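You operate a simulated robot arm through the tools that you are given. There is no shell and no other tool.

You are at the controls of a simulated two-armed robot. One attempt, no reset.

JOB
Slide the fence up to the dusty panel, tighten both thumb screws and wipe it clean.
Fine: the rolling jig's size fence; put the pad back.

It is judged by the outcome, as a careful person would: the job done as asked, and still so three seconds after it is handed in. It fails if anything else is knocked over, pushed out of place, dropped, spilled or broken.

ROBOT AND FRAMES
Two 7-joint arms with two-finger grippers on one trunk that stands fixed in place. Base frame: the origin is at the foot of the trunk, x ahead of it, y to its left, z up. Lengths are in m, angles in degrees, forces in N, time in s.
The left shoulder is at [0.05, 0.191, 1.192], the right one opposite. With the tool pointing down near the work surface each hand reaches from about 0.1 to 0.72 m from the base axis, measured 20 degrees to its own side. Payload 2.69 kg a hand.
The tool frame of a hand sits at the grasp point between the pads (the TCP): z along the fingers, y along the line on which they close. The tips reach 0.02 m beyond it. The gripper opens to 0.1 m; its body begins 0.063 m behind the TCP.
Orientation is that of the tool frame in the base frame, as [roll, pitch, yaw] about the fixed x, y, z axes, in that order (R = Rz(yaw) Ry(pitch) Rx(roll)). With the fingers straight down and closing along the base's y, the tool's x points along the base's -x, its y along +y and its z along -z.

CONTROLS
- The arms move only by the tool step_arm. It takes "left_rows", "right_rows" or both (then of equal length, played together; a hand with none holds still); each is a list of rows, each a list of 7 numbers: the shift along the tool's x, y, z in m, then the turn, a rotation vector about the tool's x, y, z in degrees, then the opening in per cent of the stroke, from 0 (shut) to 100 (fully open). In form: [[tx, ty, tz, ax, ay, az, fingers], ...]. A call has 1 to 20 rows; each row shifts and turns the commanded pose from where the row before left it, along the tool's axes as they then stand. A row lasts 0.2 s, in which the tool goes at most 0.05 m and 8.6 degrees; a call with a longer step from one row to the next is refused whole, and so is a gripper value outside its range. Where a pose cannot be reached the arm comes as near as it can. A force on the tool above 40 N (or 10 N above the force at the start of the call, whichever is more), or a blocked arm, ends the call early, and 0.2 s more pass. Each finger travels about 0.153 m/s and halts on what it meets, pressing with about 44 N; the grip force reading is that of the motor and also rises with nothing between the fingers. The clock runs only during rows and for 0.2 s after the last one: add rows that do not move to give the fingers time. The reply holds the time, the measured pose of the TCP, the force on the tool along the base axes, the opening and the grip force, in the units named above and with some noise, with the torque about the TCP (base axes, N m) and any sound that the robot's microphone picked up.
- Cameras (640 x 400 px; columns grow to the right, rows downward): "scene" is now at [0.1367, 0.0519, 1.3698]; the picture's right is [0.56, -0.83, 0.00], its down [-0.42, -0.29, -0.86] and it looks along [0.71, 0.49, -0.51] (base axes); focal length 320 px, centre (320, 200). "left" rides on the left gripper at [0.07, 0.018, -0.099] in its tool frame; the picture's right is [-0.26, 0.97, 0.00], its down [-0.75, -0.20, -0.63] and it looks along [-0.61, -0.16, 0.78] (tool axes); focal length 230 px, centre (320, 200). "right" rides on the right gripper at [0.07, -0.019, -0.099] in its tool frame; the picture's right is [0.26, 0.97, 0.00], its down [-0.75, 0.20, -0.63] and it looks along [-0.61, 0.16, 0.78] (tool axes); focal length 230 px, centre (320, 200). There is no depth. A picture from a camera that has moved, and an enlarged one, comes with that camera's place and axes in the base frame and with its lens. The place of the scene camera against the robot may be out by one fixed shift of up to 0.025 m in any direction.
- get_image(camera): a new picture of that camera. It takes no simulated time.
- lift_body(by): slides the trunk up (or, below 0, down) by that many m; the arms and the scene camera ride with it, the base frame stays. It gives what a move gives, with no picture.
- turn_head(pan, tilt): turns the head with the scene camera to pan (to the left, within 80 degrees either way) and tilt (down, from -29 to 69), counted from straight ahead of the robot. It gives what a move gives.
- enlarge(camera, box): a new picture of the part [left, top, right, bottom] of that camera's present view, enlarged. It takes no simulated time.
- close_job(): hands the job in; it is judged then, once.

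Nothing tells you positions but the pictures and the camera data. Unless the task says otherwise, let go and move clear before handing in.

The tools are called as a command line: name --argument value ..., lists and objects as JSON in quotes. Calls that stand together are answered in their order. step_arm: Moves the arms, as the interface text tells. Its arguments: {"type":"object","properties":{"left_rows":{"type":"array"},"right_rows":{"type":"array"}},"required":[]} The other tools are called the same way: lift_body (by) moves the trunk up or down; turn_head (pan, tilt) turns the head that bears the scene camera; get_image (camera) takes a picture; enlarge (camera, box) takes an enlarged picture of a part of a camera's view; close_job () hands the job in.

At the start:

```text
time: 0.0
left_tool_pos: [0.3977, 0.4634, 1.1827]
left_orientation: [180.0, -0.1, -180.0]
left_force: [-0.6, 0.0, 0.2]
left_ft_torque: [-0.02, -0.01, 0.01]
left_width: 0.1
left_grip_force: 0.1
right_tool_pos: [0.4362, 0.0877, 1.1242]
right_orientation: [-180.0, 0.0, 180.0]
right_force: [0.2, 0.2, 0.5]
right_ft_torque: [-0.01, 0.03, -0.03]
right_width: 0.1
right_grip_force: 0.0
trunk travel left (down, up): [-0.25, 0.073]
head pan, tilt (commanded): [34.4, 30.4]
```

scene: 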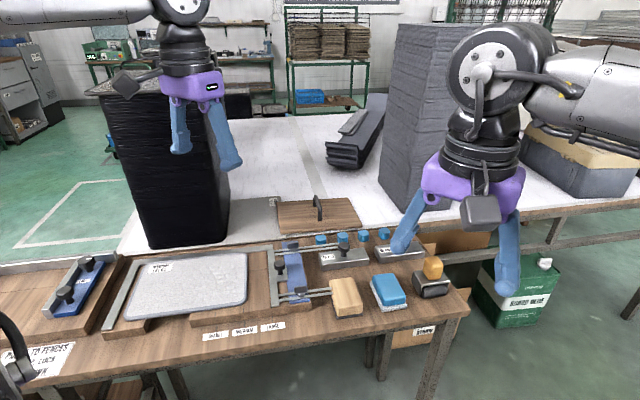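
right: 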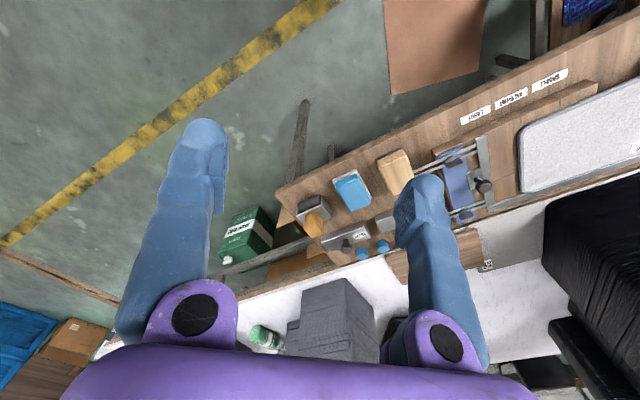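
left: 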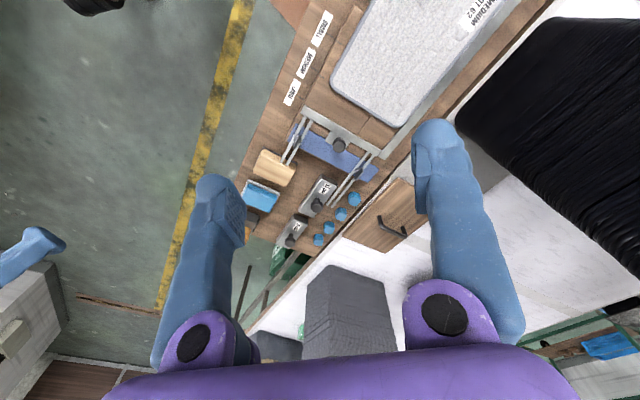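

I see a workbench with a jig holding a dusty panel, a blue sliding fence with rods and screws, several pads/blocks and labels. I'll look closer at the pictures before moving anything.

enlarge --camera "scene" --box '[240, 220, 480, 370]'

enlarge --camera "scene" --box '[0, 230, 240, 380]'

enlarge --camera "left" --box '[220, 0, 460, 260]'

enlarge --camera "right" --box '[280, 30, 640, 280]'

```text
2.67 times, centred on (360, 295) of scene
camera zoom: at [0.1367, 0.0519, 1.3698], right [0.56, -0.83, 0.0], down [-0.42, -0.29, -0.86], along [0.71, 0.49, -0.51], focal length 852 px, centre (213, -53)
```

zoom: 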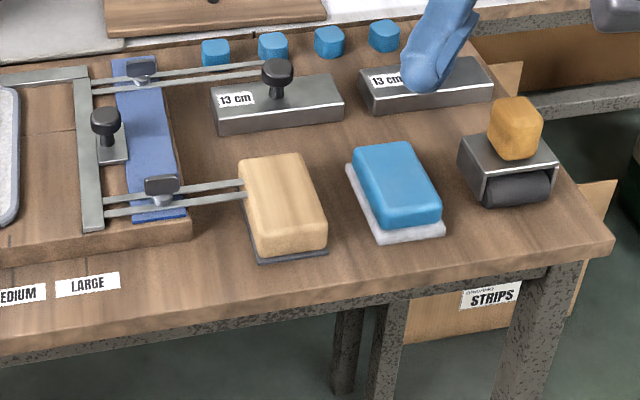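

```text
2.67 times, centred on (120, 305) of scene
camera zoom: at [0.1367, 0.0519, 1.3698], right [0.56, -0.83, 0.0], down [-0.42, -0.29, -0.86], along [0.71, 0.49, -0.51], focal length 852 px, centre (853, -80)
```

zoom: 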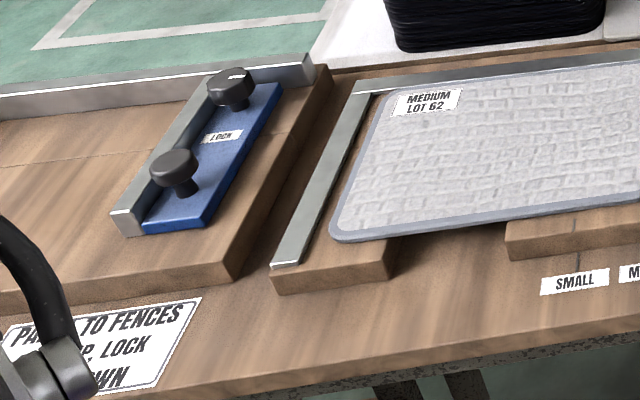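

```text
1.54 times, centred on (340, 130) of left
camera zoom: at [0.3287, 0.4823, 1.2804], right [0.26, 0.97, 0.0], down [0.75, -0.2, 0.63], along [0.61, -0.16, -0.78], focal length 354 px, centre (289, 308)
```

zoom: 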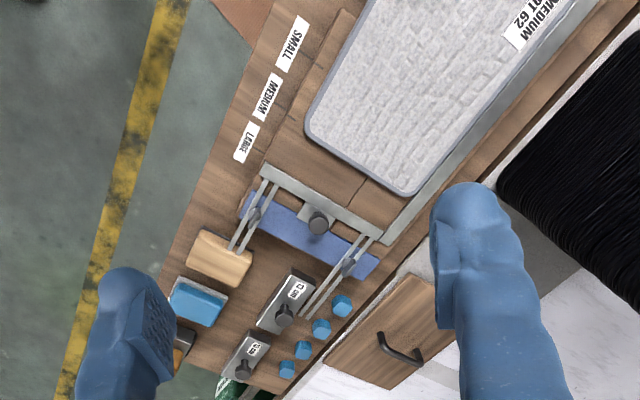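

```text
1.60 times, centred on (460, 155) of right
camera zoom: at [0.3667, 0.0699, 1.2232], right [-0.26, 0.97, 0.0], down [0.75, 0.2, 0.63], along [0.61, 0.16, -0.78], focal length 368 px, centre (96, 272)
```

zoom: 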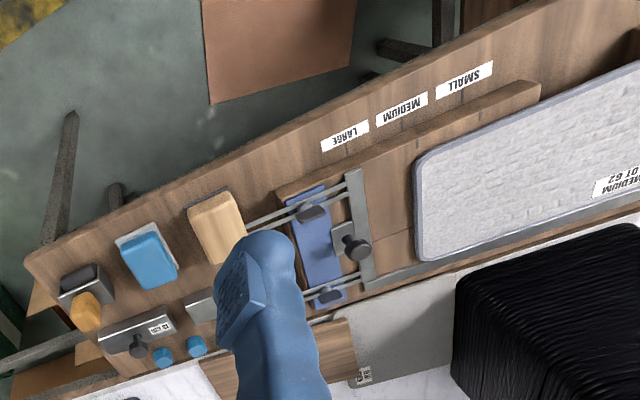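

I see the size fence on slotted arms, a middle knob, two wing thumb screws, a blue-topped white-soled pad, and a separate "LOCK" jig on the left. I'll turn the head to read the sign and see the whole bench.

turn_head --pan 50 --tilt 45

get_image --camera "scene"

```text
time: 0.8
left_tool_pos: [0.3984, 0.4629, 1.1824]
left_orientation: [-180.0, 0.0, 180.0]
left_force: [0.3, 0.1, 0.0]
left_ft_torque: [0.0, -0.01, -0.02]
left_width: 0.1
left_grip_force: 0.2
right_tool_pos: [0.436, 0.0883, 1.123]
right_orientation: [180.0, 0.1, 180.0]
right_force: [0.0, 0.1, 0.6]
right_ft_torque: [0.03, -0.01, 0.01]
right_width: 0.0999
right_grip_force: 0.1
trunk travel left (down, up): [-0.25, 0.073]
head pan, tilt (commanded): [50.0, 45.0]
```

```text
taken
camera scene: at [0.1145, 0.0631, 1.3479], right [0.77, -0.64, 0.0], down [-0.45, -0.54, -0.71], along [0.46, 0.54, -0.71], focal length 320 px, centre (320, 200)
```

scene: 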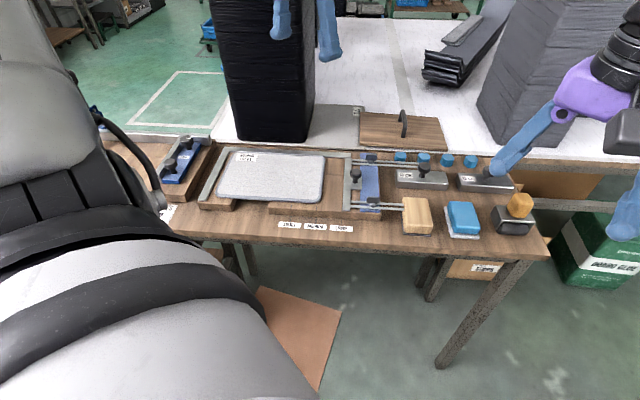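

The left arm hides part of the bench; the jig and tools are clear. I'll enlarge this view to measure things.

enlarge --camera "scene" --box '[80, 110, 340, 260]'

enlarge --camera "scene" --box '[320, 120, 560, 270]'

enlarge --camera "scene" --box '[330, 140, 410, 220]'

```text
2.46 times, centred on (210, 185) of scene
camera zoom: at [0.1145, 0.0631, 1.3479], right [0.77, -0.64, 0.0], down [-0.45, -0.54, -0.71], along [0.46, 0.54, -0.71], focal length 787 px, centre (591, 237)
```

zoom: 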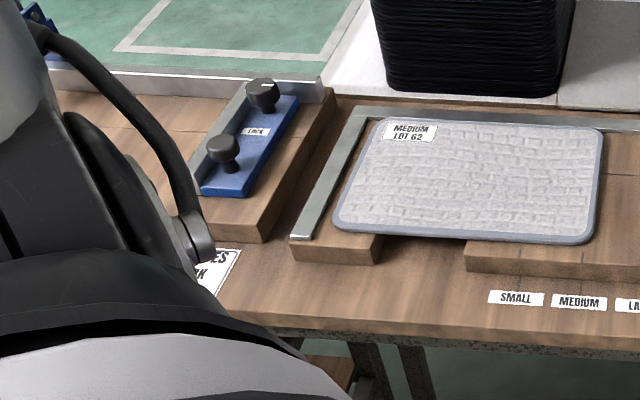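

```text
2.67 times, centred on (440, 195) of scene
camera zoom: at [0.1145, 0.0631, 1.3479], right [0.77, -0.64, 0.0], down [-0.45, -0.54, -0.71], along [0.46, 0.54, -0.71], focal length 852 px, centre (0, 213)
```

zoom: 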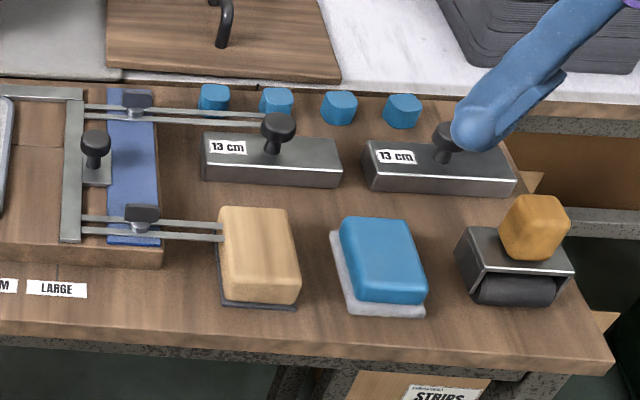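

```text
5.00 times, centred on (370, 180) of scene
camera zoom: at [0.1145, 0.0631, 1.3479], right [0.77, -0.64, 0.0], down [-0.45, -0.54, -0.71], along [0.46, 0.54, -0.71], focal length 1598 px, centre (70, 300)
```

zoom: 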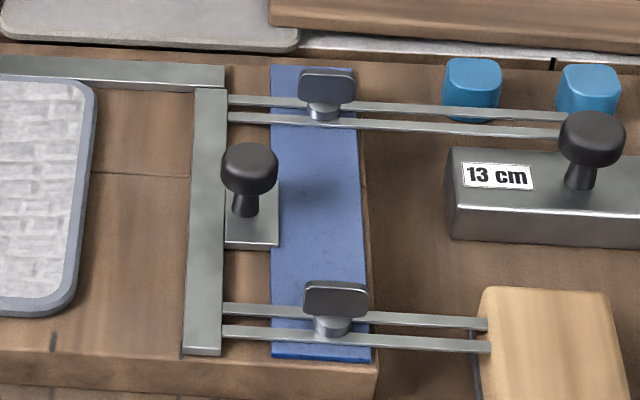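

The bench runs at about 45° to the base: labels lie along (0.71,-0.71), the bench top is near z 0.78, and the fence's knob is near (0.54, 0.47, 0.83). I'll lower the left hand for a better look at the fence and move the right hand aside.

step_arm --left_rows '[[0, 0, 0.04, 0, 0, 0, 100], [0, 0, 0.04, 0, 0, 0, 100], [0, 0, 0.04, 0, 0, 0, 100], [0, 0, 0.04, 0, 0, 0, 100], [0, 0, 0.02, 0, 0, 0, 100]]' --right_rows '[[0, -0.04, 0, 0, 0, 0, 100], [0, -0.04, 0, 0, 0, 0, 100], [0, -0.04, 0, 0, 0, 0, 100], [0, -0.04, 0, 0, 0, 0, 100], [0, -0.04, 0, 0, 0, 0, 100]]'

get_image --camera "left"

get_image --camera "scene"

```text
time: 2.0
left_tool_pos: [0.3994, 0.4634, 1.0035]
left_orientation: [-179.9, 0.0, 180.0]
left_force: [0.0, -0.3, 1.2]
left_ft_torque: [0.03, 0.0, -0.02]
left_width: 0.1
left_grip_force: 0.0
right_tool_pos: [0.438, -0.1137, 1.1239]
right_orientation: [179.9, 0.0, -180.0]
right_force: [-0.9, -0.9, -0.3]
right_ft_torque: [0.0, 0.0, -0.01]
right_width: 0.1
right_grip_force: 0.1
trunk travel left (down, up): [-0.25, 0.073]
head pan, tilt (commanded): [50.0, 45.0]
```

```text
taken
camera left: at [0.3294, 0.4825, 1.1006], right [0.26, 0.97, 0.0], down [0.75, -0.2, 0.63], along [0.61, -0.16, -0.78], focal length 230 px, centre (320, 200)
```

left: 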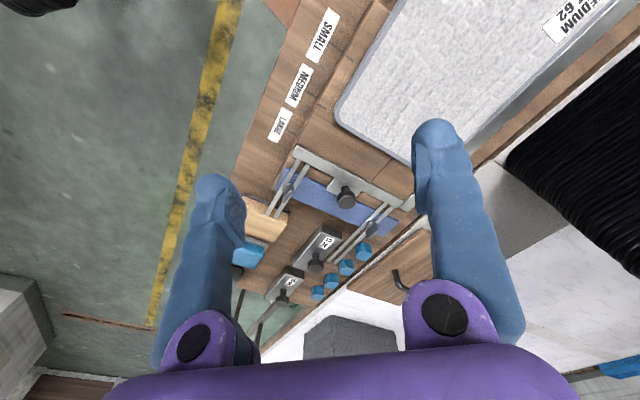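

```text
taken
camera scene: at [0.1144, 0.0625, 1.348], right [0.77, -0.64, 0.0], down [-0.45, -0.54, -0.71], along [0.45, 0.54, -0.71], focal length 320 px, centre (320, 200)
```

scene: 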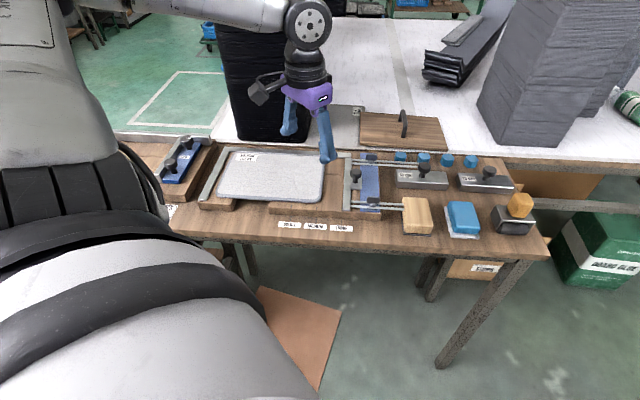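

The view is consistent with my estimate. Next I'll turn the left hand 45° to line up with the bench and move it over the fence to measure it.

step_arm --left_rows '[[0, 0, 0, 0, 0, -7.5, 100], [0, 0, 0, 0, 0, -7.5, 100], [0, 0, 0, 0, 0, -7.5, 100], [0, 0, 0, 0, 0, -7.5, 100], [0, 0, 0, 0, 0, -7.5, 100], [0, 0, 0, 0, 0, -7.5, 100], [0, -0.04, 0, 0, 0, 0, 100], [0, -0.035, 0, 0, 0, 0, 100]]'

get_image --camera "left"

enlarge --camera "left" --box '[220, 60, 440, 200]'

```text
time: 3.8
left_tool_pos: [0.4524, 0.4096, 1.0046]
left_orientation: [180.0, -0.1, -134.9]
left_force: [0.5, -0.3, -0.5]
left_ft_torque: [0.03, 0.0, 0.0]
left_width: 0.1
left_grip_force: 0.0
right_tool_pos: [0.4384, -0.1125, 1.1228]
right_orientation: [179.9, -0.1, 180.0]
right_force: [-0.1, -0.1, 0.2]
right_ft_torque: [0.01, -0.01, 0.0]
right_width: 0.0999
right_grip_force: 0.0
trunk travel left (down, up): [-0.25, 0.073]
head pan, tilt (commanded): [50.0, 45.0]
```

```text
taken
camera left: at [0.39, 0.3741, 1.1018], right [-0.5, 0.86, 0.0], down [0.67, 0.39, 0.63], along [0.54, 0.32, -0.78], focal length 230 px, centre (320, 200)
```

left: 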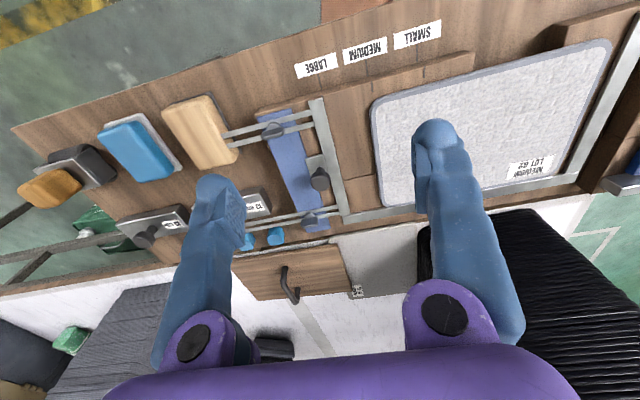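

```text
2.86 times, centred on (330, 130) of left
camera zoom: at [0.39, 0.3741, 1.1018], right [-0.5, 0.86, 0.0], down [0.67, 0.39, 0.63], along [0.54, 0.32, -0.78], focal length 657 px, centre (291, 400)
```

zoom: 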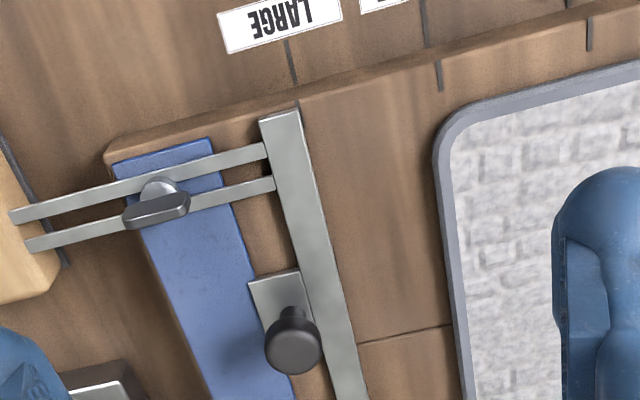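

The fence's left face is at r≈0.03 (bench-right coordinate) and the panel's right edge at about −0.025, so the fence has roughly 5.5 cm to travel. I'll move over the middle knob for a closer look.

step_arm --left_rows '[[-0.036, -0.009, 0.02, 0, 0, 0, 100], [-0.036, -0.009, 0.03, 0, 0, 0, 100], [-0.036, -0.009, 0.03, 0, 0, 0, 100], [0, 0, 0, 0, 0, 0, 100]]'

get_image --camera "left"

enlarge --camera "left" --box '[240, 60, 420, 200]'

enlarge --camera "scene" --box '[310, 130, 410, 220]'

```text
time: 4.8
left_tool_pos: [0.5455, 0.4669, 0.9252]
left_orientation: [-179.9, 0.1, -135.0]
left_force: [0.3, 0.1, 0.4]
left_ft_torque: [-0.01, -0.01, 0.0]
left_width: 0.0998
left_grip_force: 0.1
right_tool_pos: [0.4378, -0.1131, 1.1238]
right_orientation: [179.9, 0.0, 179.9]
right_force: [0.3, 0.6, -0.4]
right_ft_torque: [0.01, -0.01, 0.05]
right_width: 0.0999
right_grip_force: 0.1
trunk travel left (down, up): [-0.25, 0.073]
head pan, tilt (commanded): [50.0, 45.0]
```

```text
taken
camera left: at [0.4821, 0.4318, 1.0219], right [-0.5, 0.87, 0.0], down [0.67, 0.39, 0.63], along [0.55, 0.32, -0.78], focal length 230 px, centre (320, 200)
```

left: 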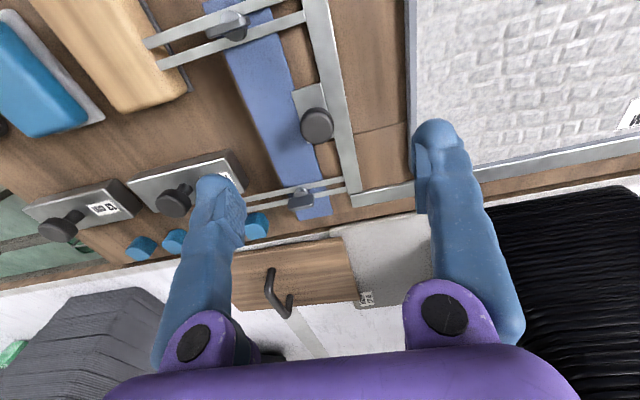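

```text
2.86 times, centred on (330, 130) of left
camera zoom: at [0.4821, 0.4318, 1.0219], right [-0.5, 0.87, 0.0], down [0.67, 0.39, 0.63], along [0.55, 0.32, -0.78], focal length 657 px, centre (291, 400)
```

zoom: 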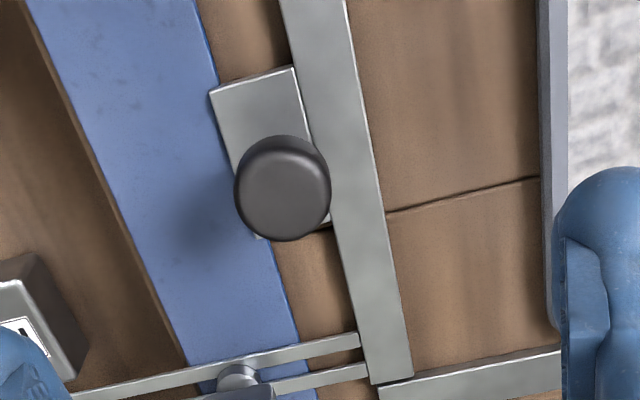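

```text
4.44 times, centred on (360, 175) of scene
camera zoom: at [0.1137, 0.0629, 1.348], right [0.77, -0.64, 0.0], down [-0.45, -0.54, -0.71], along [0.46, 0.54, -0.71], focal length 1421 px, centre (142, 311)
```

zoom: 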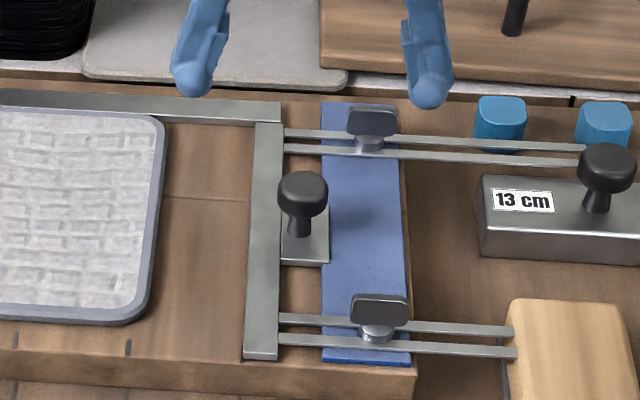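

The hand is directly above the fence knob (head about 28 mm across, top near z 0.84). I'll descend with the fingers partly open and check before gripping.

step_arm --left_rows '[[0, 0, 0.0, 0, 0, 0, 60], [0, 0, 0.03, 0, 0, 0, 60], [0, 0, 0.03, 0, 0, 0, 60], [0, 0, 0.015, 0, 0, 0, 60], [0, 0, 0.01, 0, 0, 0, 60]]'

get_image --camera "left"

enlarge --camera "scene" --box '[310, 130, 410, 220]'

```text
time: 6.0
left_tool_pos: [0.5336, 0.4676, 0.8499]
left_orientation: [-180.0, 0.1, -135.0]
left_force: [0.3, -0.9, 1.1]
left_ft_torque: [-0.01, -0.03, -0.01]
left_width: 0.0599
left_grip_force: 0.1
left hand out of reach, approached as far as the arm can: row 4, 5
right_tool_pos: [0.4384, -0.1134, 1.1224]
right_orientation: [179.9, 0.0, -180.0]
right_force: [0.4, 0.9, 0.1]
right_ft_torque: [0.02, 0.03, -0.02]
right_width: 0.0999
right_grip_force: 0.1
trunk travel left (down, up): [-0.25, 0.073]
head pan, tilt (commanded): [50.0, 45.0]
```

```text
taken
camera left: at [0.472, 0.4307, 0.9471], right [-0.5, 0.87, 0.0], down [0.67, 0.39, 0.63], along [0.55, 0.32, -0.78], focal length 230 px, centre (320, 200)
```

left: 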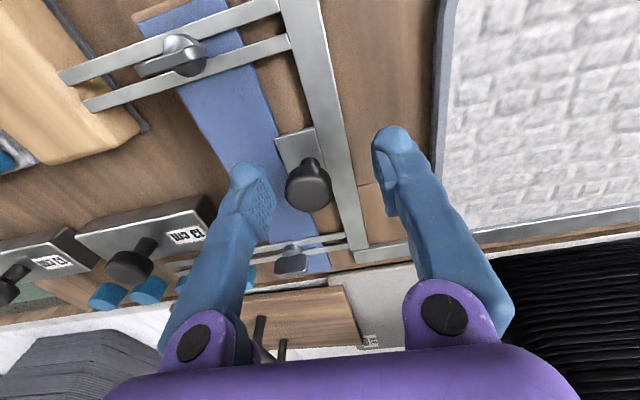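

```text
4.44 times, centred on (360, 175) of scene
camera zoom: at [0.1147, 0.0627, 1.3479], right [0.77, -0.64, 0.0], down [-0.45, -0.54, -0.71], along [0.45, 0.54, -0.71], focal length 1421 px, centre (142, 311)
```

zoom: 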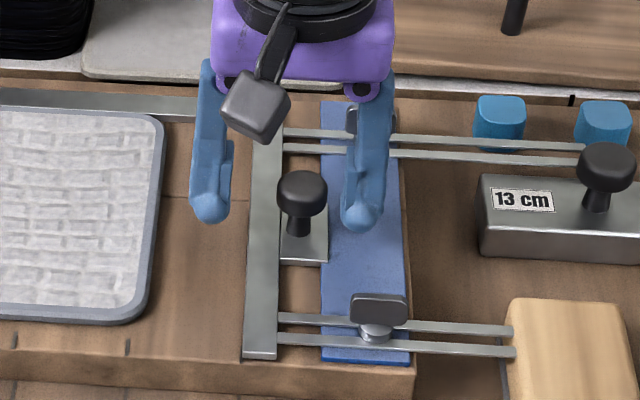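

The arm cannot reach this low from here, so the trunk has to come down. I'll raise the hand first, then lower the trunk 0.15 m.

step_arm --left_rows '[[0, 0, -0.03, 0, 0, 0, 60], [0, 0, -0.04, 0, 0, 0, 60], [0, 0, -0.04, 0, 0, 0, 60], [0, 0, -0.04, 0, 0, 0, 60], [0, 0, -0.04, 0, 0, 0, 60]]'

lift_body --by -0.15

get_image --camera "left"

get_image --camera "scene"

```text
time: 7.2
left_tool_pos: [0.5353, 0.4665, 1.0384]
left_orientation: [179.9, 0.2, -135.0]
left_force: [0.3, -0.1, 0.0]
left_ft_torque: [0.0, -0.01, 0.01]
left_width: 0.0602
left_grip_force: 0.0
right_tool_pos: [0.4369, -0.1133, 1.1231]
right_orientation: [180.0, 0.0, 180.0]
right_force: [-0.3, 0.6, -0.2]
right_ft_torque: [0.01, 0.01, 0.02]
right_width: 0.1002
right_grip_force: 0.1
trunk travel left (down, up): [-0.25, 0.073]
head pan, tilt (commanded): [50.0, 45.0]
```

```text
time: 8.9
left_tool_pos: [0.5354, 0.4674, 0.8874]
left_orientation: [180.0, -0.1, -134.8]
left_force: [0.5, -0.8, -0.4]
left_ft_torque: [0.0, 0.06, -0.01]
left_width: 0.06
left_grip_force: 0.0
right_tool_pos: [0.4369, -0.1123, 0.9733]
right_orientation: [179.9, 0.0, -180.0]
right_force: [-0.2, -0.6, -0.3]
right_ft_torque: [0.05, 0.01, 0.01]
right_width: 0.0998
right_grip_force: 0.1
trunk travel left (down, up): [-0.1, 0.223]
head pan, tilt (commanded): [50.0, 45.0]
```

```text
taken
camera left: at [0.4734, 0.431, 0.9853], right [-0.5, 0.87, 0.0], down [0.67, 0.39, 0.63], along [0.55, 0.32, -0.78], focal length 230 px, centre (320, 200)
```

left: 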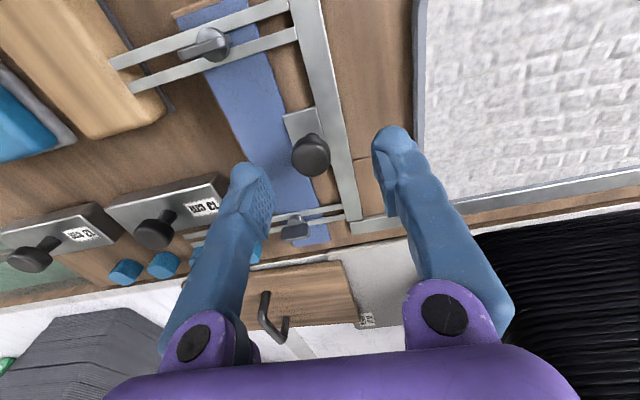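

```text
taken
camera scene: at [0.1143, 0.0632, 1.198], right [0.77, -0.64, 0.0], down [-0.45, -0.54, -0.71], along [0.45, 0.54, -0.71], focal length 320 px, centre (320, 200)
```

scene: 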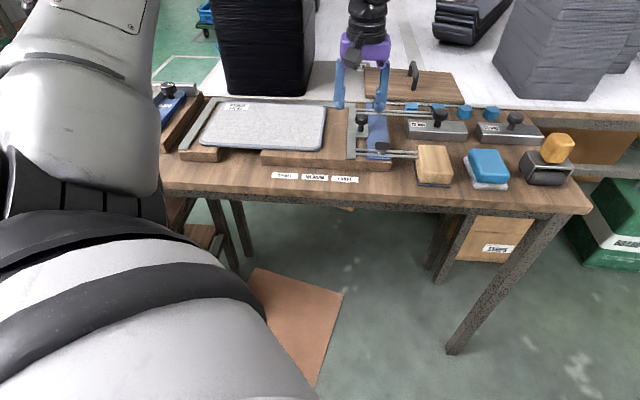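

The trunk is lower and the hand is at z 0.887, near the knob. I'll centre it and descend to knob height.

step_arm --left_rows '[[-0.0055, -0.0084, 0.0, 0, 0, 0, 60], [0, 0, 0.02, 0, 0, 0, 60], [0, 0, 0.02, 0, 0, 0, 60], [0, 0, 0.01, 0, 0, 0, 60]]'

get_image --camera "left"

enlarge --camera "scene" --box '[310, 70, 430, 180]'

```text
time: 9.9
left_tool_pos: [0.5453, 0.4647, 0.8369]
left_orientation: [-180.0, 0.0, -135.0]
left_force: [0.1, 0.1, 0.4]
left_ft_torque: [-0.01, 0.0, -0.02]
left_width: 0.0602
left_grip_force: 0.2
right_tool_pos: [0.4388, -0.1128, 0.9739]
right_orientation: [180.0, 0.0, -179.9]
right_force: [0.2, 0.4, -0.3]
right_ft_torque: [0.01, -0.02, 0.01]
right_width: 0.0998
right_grip_force: 0.0
trunk travel left (down, up): [-0.1, 0.223]
head pan, tilt (commanded): [50.0, 45.0]
```

```text
taken
camera left: at [0.4828, 0.4282, 0.9344], right [-0.5, 0.87, 0.0], down [0.67, 0.39, 0.63], along [0.55, 0.32, -0.78], focal length 230 px, centre (320, 200)
```

left: 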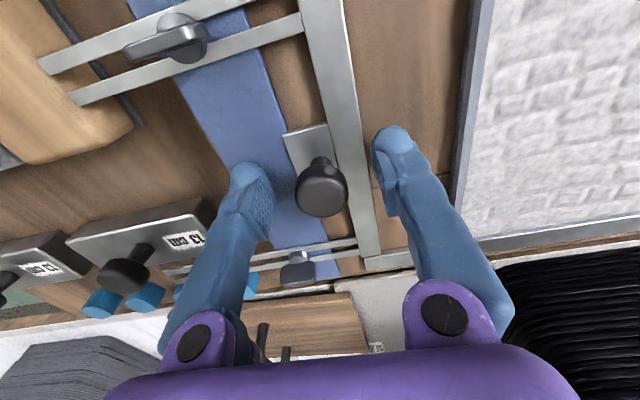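

```text
3.64 times, centred on (370, 125) of scene
camera zoom: at [0.1145, 0.0632, 1.1979], right [0.77, -0.64, 0.0], down [-0.45, -0.54, -0.71], along [0.45, 0.54, -0.71], focal length 1162 px, centre (138, 473)
```

zoom: 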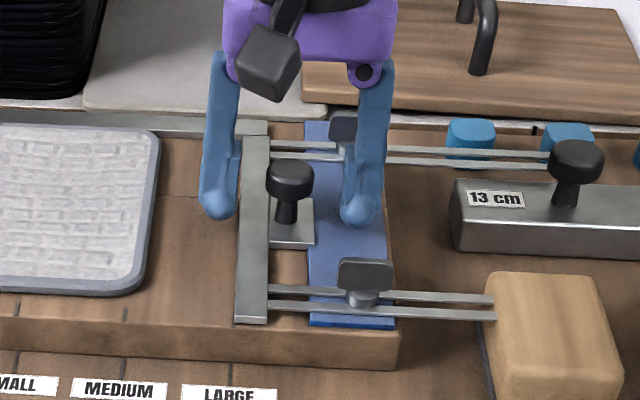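

The knob head sits exactly at the grasp point. I'll raise 4 mm for clearance over the fence bar and close on the knob.

step_arm --left_rows '[[0, 0, -0.004, 0, 0, 0, 60], [0, 0, 0, 0, 0, 0, 40], [0, 0, 0, 0, 0, 0, 20], [0, 0, 0, 0, 0, 0, 10], [0, 0, 0, 0, 0, 0, 10]]'

get_image --camera "left"

enlarge --camera "scene" --box '[310, 70, 430, 180]'

```text
time: 11.1
left_tool_pos: [0.5454, 0.4656, 0.8398]
left_orientation: [-180.0, 0.0, -134.9]
left_force: [-1.5, 1.3, -1.4]
left_ft_torque: [0.06, 0.0, 0.01]
left_width: 0.0218
left_grip_force: 44.6
right_tool_pos: [0.4386, -0.1126, 0.9728]
right_orientation: [-180.0, 0.1, -180.0]
right_force: [0.3, 0.0, -0.3]
right_ft_torque: [0.0, 0.01, -0.01]
right_width: 0.1
right_grip_force: 0.1
trunk travel left (down, up): [-0.1, 0.223]
head pan, tilt (commanded): [50.0, 45.0]
```

```text
taken
camera left: at [0.4831, 0.4289, 0.938], right [-0.5, 0.86, 0.0], down [0.67, 0.39, 0.63], along [0.54, 0.32, -0.78], focal length 230 px, centre (320, 200)
```

left: 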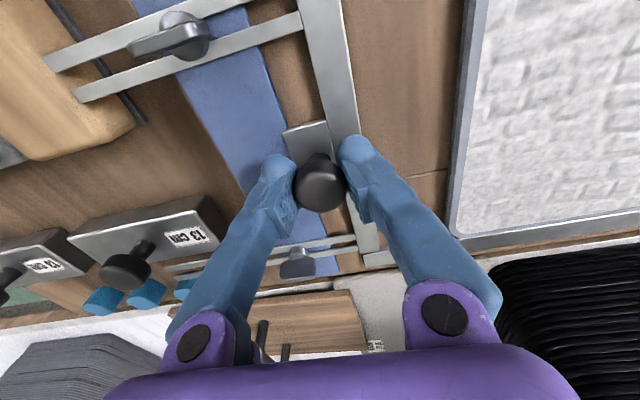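

```text
3.64 times, centred on (370, 125) of scene
camera zoom: at [0.1144, 0.0634, 1.1979], right [0.77, -0.64, 0.0], down [-0.45, -0.54, -0.71], along [0.45, 0.54, -0.71], focal length 1162 px, centre (138, 473)
```

zoom: 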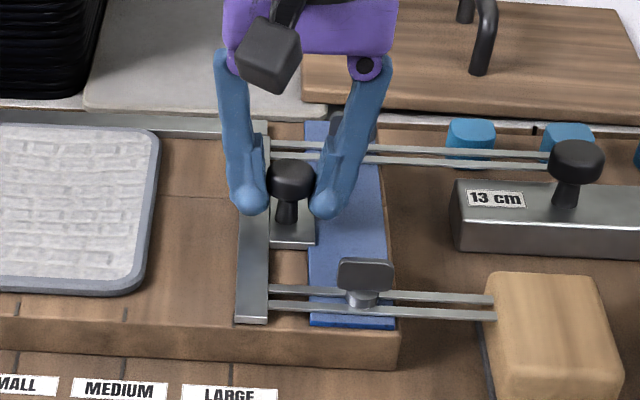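

The knob is gripped (22 mm). I'll slide the fence toward the panel, 40 mm first, watching the force.

step_arm --left_rows '[[0, 0.005, 0, 0, 0, 0, 10], [0, 0.01, 0, 0, 0, 0, 10], [0, 0.01, 0, 0, 0, 0, 10], [0, 0.01, 0, 0, 0, 0, 10], [0, 0.005, 0, 0, 0, 0, 10]]'

get_image --camera "left"

enlarge --camera "scene" --box '[310, 70, 430, 180]'

```text
time: 12.3
left_tool_pos: [0.5168, 0.494, 0.841]
left_orientation: [180.0, 0.0, -134.9]
left_force: [2.3, -0.1, -5.1]
left_ft_torque: [0.48, -0.59, -0.05]
left_width: 0.0216
left_grip_force: 44.7
right_tool_pos: [0.4379, -0.1116, 0.9729]
right_orientation: [180.0, 0.1, -180.0]
right_force: [-0.4, 0.5, -0.3]
right_ft_torque: [0.01, 0.04, 0.0]
right_width: 0.1
right_grip_force: 0.0
trunk travel left (down, up): [-0.1, 0.223]
head pan, tilt (commanded): [50.0, 45.0]
```

```text
taken
camera left: at [0.4544, 0.4576, 0.938], right [-0.5, 0.87, 0.0], down [0.67, 0.39, 0.63], along [0.54, 0.32, -0.78], focal length 230 px, centre (320, 200)
```

left: 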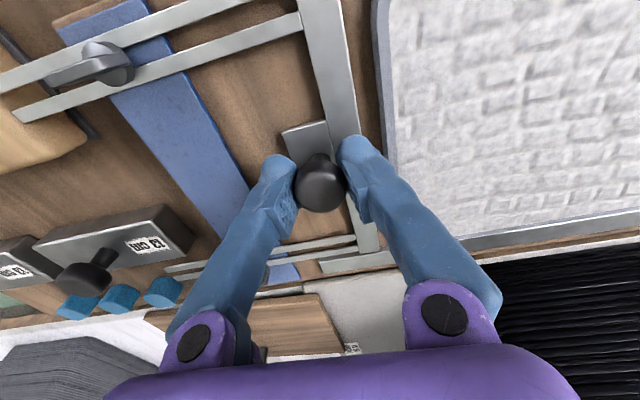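

```text
3.64 times, centred on (370, 125) of scene
camera zoom: at [0.1148, 0.0635, 1.1978], right [0.77, -0.64, 0.0], down [-0.45, -0.54, -0.71], along [0.45, 0.54, -0.71], focal length 1162 px, centre (138, 473)
```

zoom: 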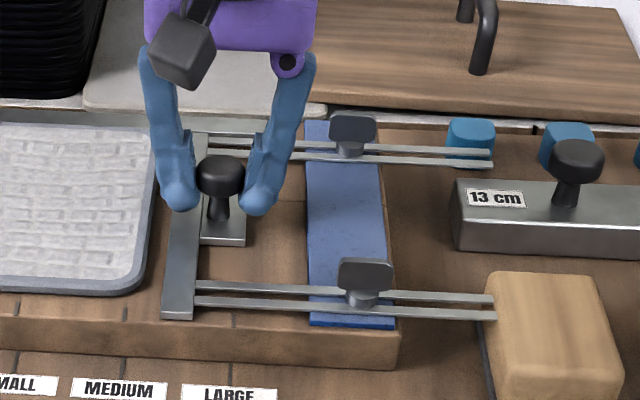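

The fence slid 40 mm freely with about 13–15 mm left to go; nothing else moved. I'll continue in 2 mm steps to find contact.

step_arm --left_rows '[[0, 0.003, 0, 0, 0, 0, 10], [0, 0.003, 0, 0, 0, 0, 10], [0, 0.002, 0, 0, 0, 0, 10], [0, 0.002, 0, 0, 0, 0, 10]]'

get_image --camera "left"

enlarge --camera "scene" --box '[330, 90, 390, 150]'

```text
time: 13.3
left_tool_pos: [0.5113, 0.5004, 0.8417]
left_orientation: [179.9, -0.3, -134.9]
left_force: [-2.6, -4.0, -10.7]
left_ft_torque: [-0.25, 0.18, 0.06]
left_width: 0.022
left_grip_force: 45.5
right_tool_pos: [0.4377, -0.1131, 0.9728]
right_orientation: [-180.0, -0.1, -180.0]
right_force: [-0.2, 0.4, -0.5]
right_ft_torque: [-0.01, 0.01, 0.0]
right_width: 0.0998
right_grip_force: 0.0
trunk travel left (down, up): [-0.1, 0.223]
head pan, tilt (commanded): [50.0, 45.0]
```

```text
taken
camera left: at [0.4478, 0.4646, 0.9381], right [-0.5, 0.87, 0.0], down [0.67, 0.39, 0.63], along [0.54, 0.32, -0.78], focal length 230 px, centre (320, 200)
```

left: 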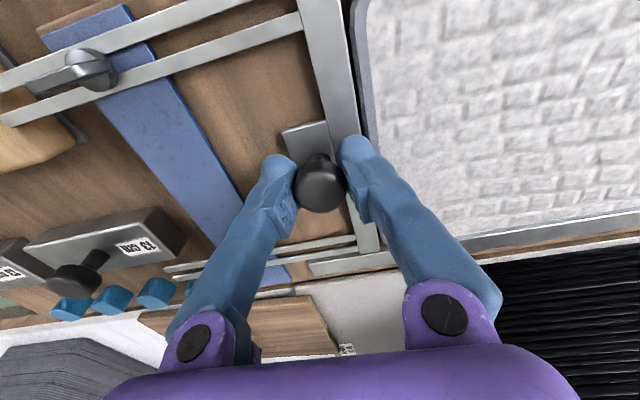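

```text
6.67 times, centred on (360, 120) of scene
camera zoom: at [0.115, 0.0637, 1.1977], right [0.77, -0.64, 0.0], down [-0.45, -0.54, -0.71], along [0.45, 0.54, -0.71], focal length 2131 px, centre (53, 733)
```

zoom: 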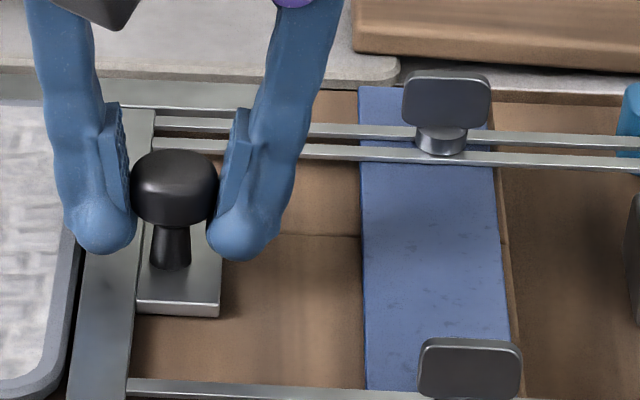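

About 4–5 mm of gap is left. I'll relieve the slight vertical load and keep going in 1–1.5 mm steps.

step_arm --left_rows '[[0, 0.0015, 0.001, 0, 0, 0, 10], [0, 0.0015, 0, 0, 0, 0, 10], [0, 0.001, 0, 0, 0, 0, 10]]'

enlarge --camera "left" --box '[280, 0, 460, 120]'

enlarge --camera "scene" --box '[320, 90, 380, 160]'

```text
time: 14.1
left_tool_pos: [0.5072, 0.5029, 0.841]
left_orientation: [180.0, 0.0, -135.0]
left_force: [-1.5, -3.7, -6.2]
left_ft_torque: [-0.19, 0.05, 0.06]
left_width: 0.0221
left_grip_force: 45.4
right_tool_pos: [0.4377, -0.1122, 0.9733]
right_orientation: [180.0, -0.1, 180.0]
right_force: [-0.4, 0.8, 0.4]
right_ft_torque: [0.01, 0.0, 0.03]
right_width: 0.1001
right_grip_force: 0.1
trunk travel left (down, up): [-0.1, 0.223]
head pan, tilt (commanded): [50.0, 45.0]
```

```text
3.33 times, centred on (370, 60) of left
camera zoom: at [0.4448, 0.4671, 0.9377], right [-0.5, 0.87, 0.0], down [0.67, 0.39, 0.63], along [0.55, 0.32, -0.78], focal length 767 px, centre (153, 667)
```

zoom: 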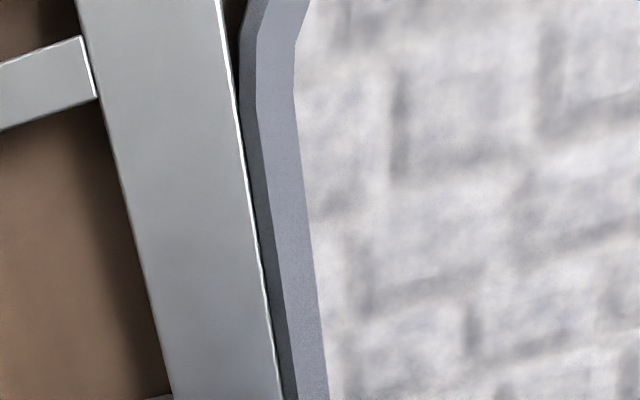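

```text
5.71 times, centred on (350, 125) of scene
camera zoom: at [0.1148, 0.0634, 1.1978], right [0.77, -0.64, 0.0], down [-0.45, -0.54, -0.71], along [0.45, 0.54, -0.71], focal length 1827 px, centre (149, 629)
```

zoom: 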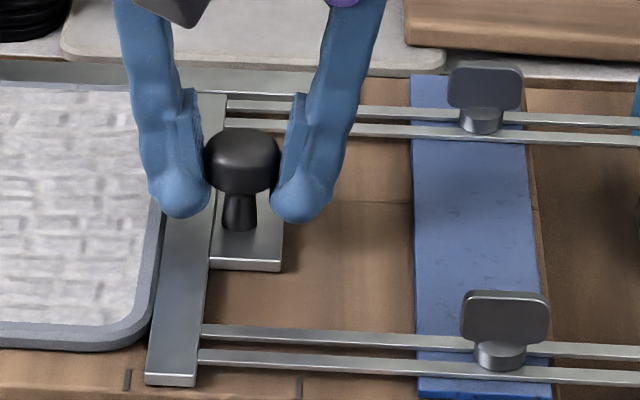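

The fence is now nearly against the panel edge. I'll creep in 0.7 mm steps and watch for the reaction force.

step_arm --left_rows '[[0, 0.0007, 0.0005, 0, 0, 0, 10], [0, 0.0007, 0, 0, 0, 0, 10], [0, 0.0007, 0, 0, 0, 0, 10]]'

enlarge --camera "left" --box '[280, 0, 460, 120]'

enlarge --camera "scene" --box '[320, 90, 380, 160]'

```text
time: 14.9
left_tool_pos: [0.5065, 0.5042, 0.8406]
left_orientation: [179.9, 0.0, -135.0]
left_force: [-2.8, -5.3, -1.7]
left_ft_torque: [0.04, -0.15, -0.01]
left_width: 0.0223
left_grip_force: 45.2
right_tool_pos: [0.4374, -0.1118, 0.9731]
right_orientation: [179.9, 0.0, -179.9]
right_force: [0.8, -0.1, 0.3]
right_ft_torque: [-0.02, -0.01, 0.01]
right_width: 0.1001
right_grip_force: 0.1
trunk travel left (down, up): [-0.1, 0.223]
head pan, tilt (commanded): [50.0, 45.0]
```

```text
3.33 times, centred on (370, 60) of left
camera zoom: at [0.4437, 0.4682, 0.9377], right [-0.5, 0.87, 0.0], down [0.67, 0.39, 0.63], along [0.55, 0.32, -0.78], focal length 767 px, centre (153, 667)
```

zoom: 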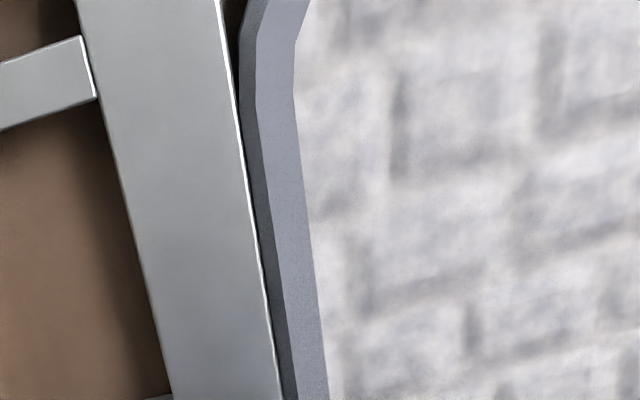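

```text
5.71 times, centred on (350, 125) of scene
camera zoom: at [0.1143, 0.0629, 1.1979], right [0.77, -0.64, 0.0], down [-0.45, -0.54, -0.71], along [0.45, 0.54, -0.71], focal length 1827 px, centre (149, 629)
```

zoom: 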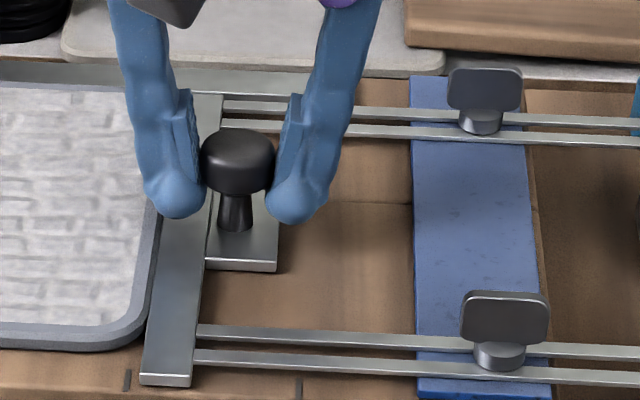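

The panel's image now moves along with the fence, so they are in contact. Let me check the left side of the panel against its fixed fences.

enlarge --camera "scene" --box '[160, 80, 350, 190]'

enlarge --camera "left" --box '[360, 0, 640, 280]'

get_image --camera "scene"

```text
3.37 times, centred on (255, 135) of scene
camera zoom: at [0.1143, 0.0629, 1.1979], right [0.77, -0.64, 0.0], down [-0.45, -0.54, -0.71], along [0.45, 0.54, -0.71], focal length 1077 px, centre (539, 419)
```

zoom: 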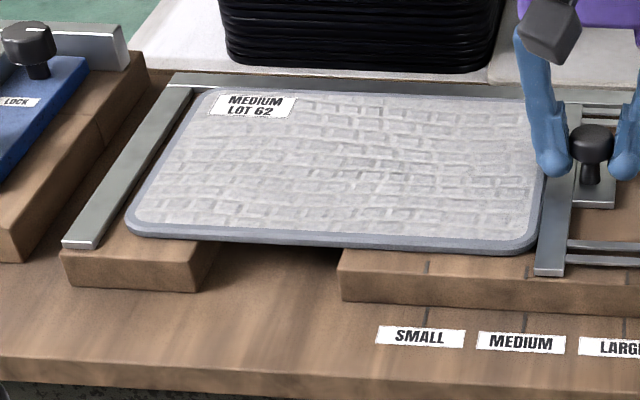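

```text
1.43 times, centred on (500, 140) of left
camera zoom: at [0.4437, 0.4682, 0.9377], right [-0.5, 0.87, 0.0], down [0.67, 0.39, 0.63], along [0.55, 0.32, -0.78], focal length 329 px, centre (63, 286)
```

zoom: 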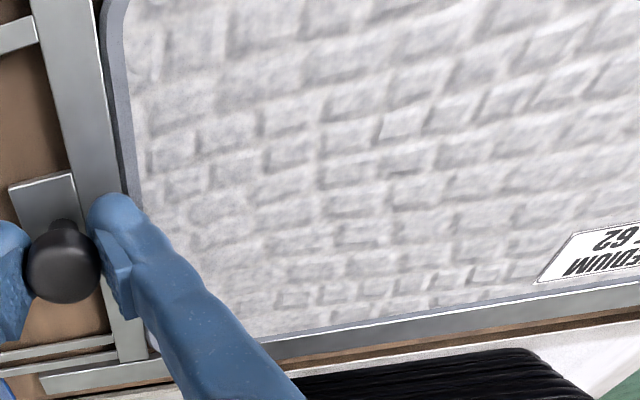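

```text
taken
camera scene: at [0.1143, 0.0629, 1.1979], right [0.77, -0.64, 0.0], down [-0.45, -0.54, -0.71], along [0.45, 0.54, -0.71], focal length 320 px, centre (320, 200)
```

scene: 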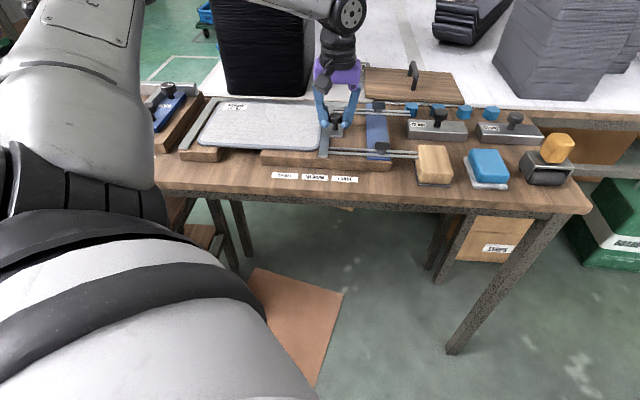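

The panel is against the back fence, and I want to check whether a gap remains on its left. I'll zoom in there.

enlarge --camera "scene" --box '[170, 90, 240, 170]'

enlarge --camera "scene" --box '[300, 110, 350, 170]'

```text
5.00 times, centred on (205, 130) of scene
camera zoom: at [0.1143, 0.0629, 1.1979], right [0.77, -0.64, 0.0], down [-0.45, -0.54, -0.71], along [0.45, 0.54, -0.71], focal length 1598 px, centre (895, 550)
```

zoom: 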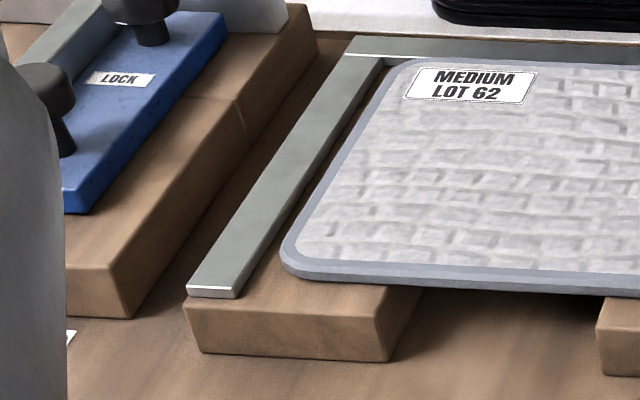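

```text
6.67 times, centred on (325, 140) of scene
camera zoom: at [0.1143, 0.0629, 1.1979], right [0.77, -0.64, 0.0], down [-0.45, -0.54, -0.71], along [0.45, 0.54, -0.71], focal length 2131 px, centre (287, 600)
```

zoom: 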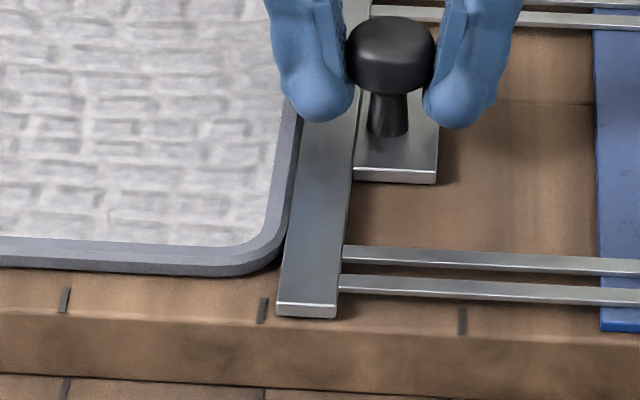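

The fence bar touches the panel's right edge; a gap of several mm still shows on the panel's left. Before deciding how snug to go, I'll let go of the knob gently and read the sign with the hand camera.

step_arm --left_rows '[[0, 0, 0, 0, 0, 0, 32], [0, 0, 0, 0, 0, 0, 32], [0, 0, -0.02, 0, 0, 0, 32], [0, 0, -0.04, 0, 0, 0, 32], [0, 0, -0.04, 0, 0, 0, 60]]'

get_image --camera "left"

enlarge --camera "left" --box '[240, 60, 420, 200]'

enlarge --camera "scene" --box '[160, 80, 350, 190]'

```text
time: 16.1
left_tool_pos: [0.5075, 0.503, 0.9387]
left_orientation: [-180.0, 0.0, -135.0]
left_force: [0.3, -1.1, -1.3]
left_ft_torque: [-0.02, -0.02, -0.04]
left_width: 0.0599
left_grip_force: 0.1
right_tool_pos: [0.4376, -0.1124, 0.9728]
right_orientation: [180.0, 0.0, 180.0]
right_force: [0.1, -0.1, -0.7]
right_ft_torque: [0.03, 0.02, -0.01]
right_width: 0.1001
right_grip_force: 0.1
trunk travel left (down, up): [-0.1, 0.223]
head pan, tilt (commanded): [50.0, 45.0]
```

```text
taken
camera left: at [0.4453, 0.4683, 1.0362], right [-0.5, 0.87, 0.0], down [0.67, 0.39, 0.63], along [0.54, 0.32, -0.78], focal length 230 px, centre (320, 200)
```

left: 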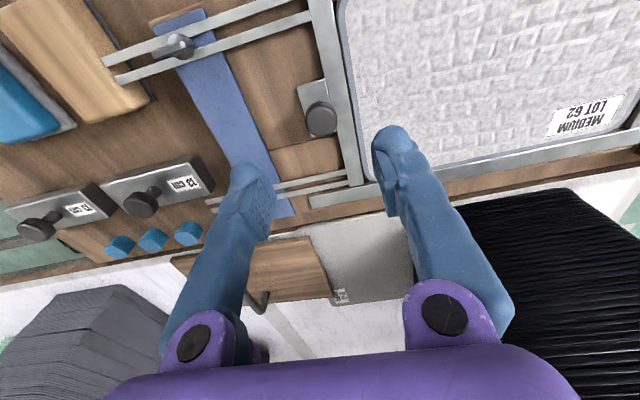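

```text
2.86 times, centred on (330, 130) of left
camera zoom: at [0.4453, 0.4683, 1.0362], right [-0.5, 0.87, 0.0], down [0.67, 0.39, 0.63], along [0.54, 0.32, -0.78], focal length 657 px, centre (291, 400)
```

zoom: 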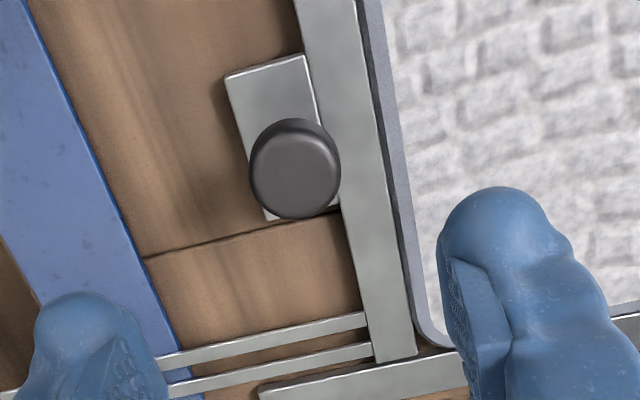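

```text
3.37 times, centred on (255, 135) of scene
camera zoom: at [0.1143, 0.0629, 1.1979], right [0.77, -0.64, 0.0], down [-0.45, -0.54, -0.71], along [0.45, 0.54, -0.71], focal length 1077 px, centre (539, 419)
```

zoom: 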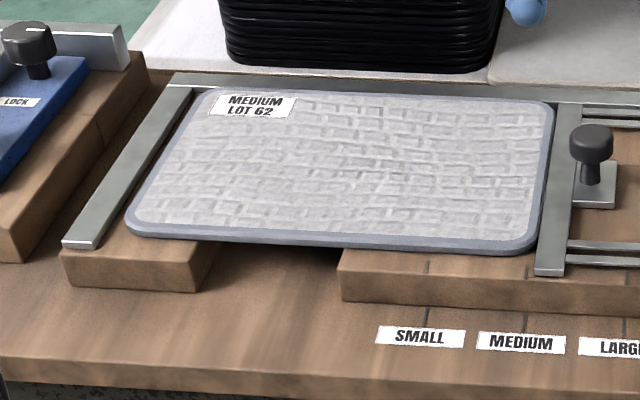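

The fence holds its place after release. I'll pull the hand back toward the robot to read the sign and see the panel's left side from above.

step_arm --left_rows '[[0.0, 0.0, -0.03, 0, 0, 0, 60], [0.031, 0.017, -0.016, 0, 0, 0, 60], [0.031, 0.017, -0.016, 0, 0, 0, 60], [0.031, 0.017, -0.016, 0, 0, 0, 60], [0.031, 0.017, -0.016, 0, 0, 0, 60], [0.031, 0.017, -0.016, 0, 0, 0, 60], [0.03, 0.017, 0, 0, 0, 0, 60]]'

get_image --camera "left"

enlarge --camera "left" --box '[440, 0, 640, 140]'

```text
time: 17.7
left_tool_pos: [0.301, 0.4453, 1.0501]
left_orientation: [-180.0, 0.0, -135.0]
left_force: [0.8, 0.1, -0.3]
left_ft_torque: [0.01, 0.01, -0.01]
left_width: 0.06
left_grip_force: 0.1
right_tool_pos: [0.4379, -0.1129, 0.973]
right_orientation: [180.0, 0.0, -180.0]
right_force: [-0.3, -0.2, 0.0]
right_ft_torque: [0.03, -0.01, 0.02]
right_width: 0.1001
right_grip_force: 0.0
trunk travel left (down, up): [-0.1, 0.223]
head pan, tilt (commanded): [50.0, 45.0]
```

```text
taken
camera left: at [0.2395, 0.4098, 1.1465], right [-0.5, 0.87, 0.0], down [0.67, 0.39, 0.63], along [0.54, 0.32, -0.78], focal length 230 px, centre (320, 200)
```

left: 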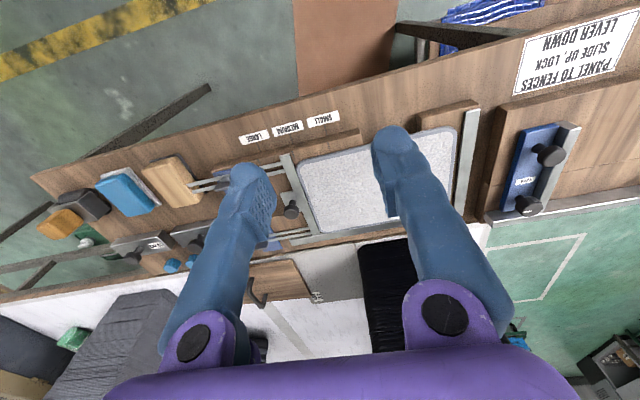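

```text
2.86 times, centred on (540, 70) of left
camera zoom: at [0.2395, 0.4098, 1.1465], right [-0.5, 0.87, 0.0], down [0.67, 0.39, 0.63], along [0.54, 0.32, -0.78], focal length 657 px, centre (-309, 571)
```

zoom: 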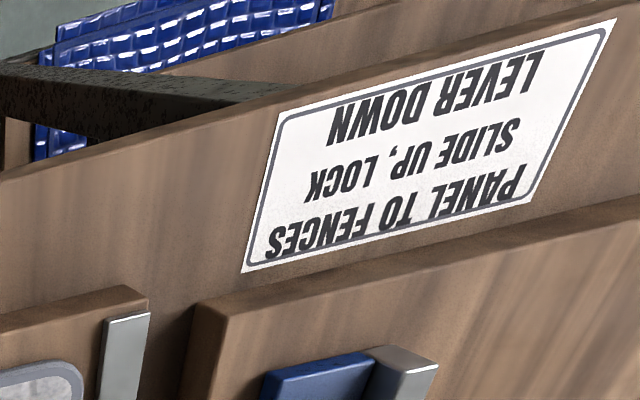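

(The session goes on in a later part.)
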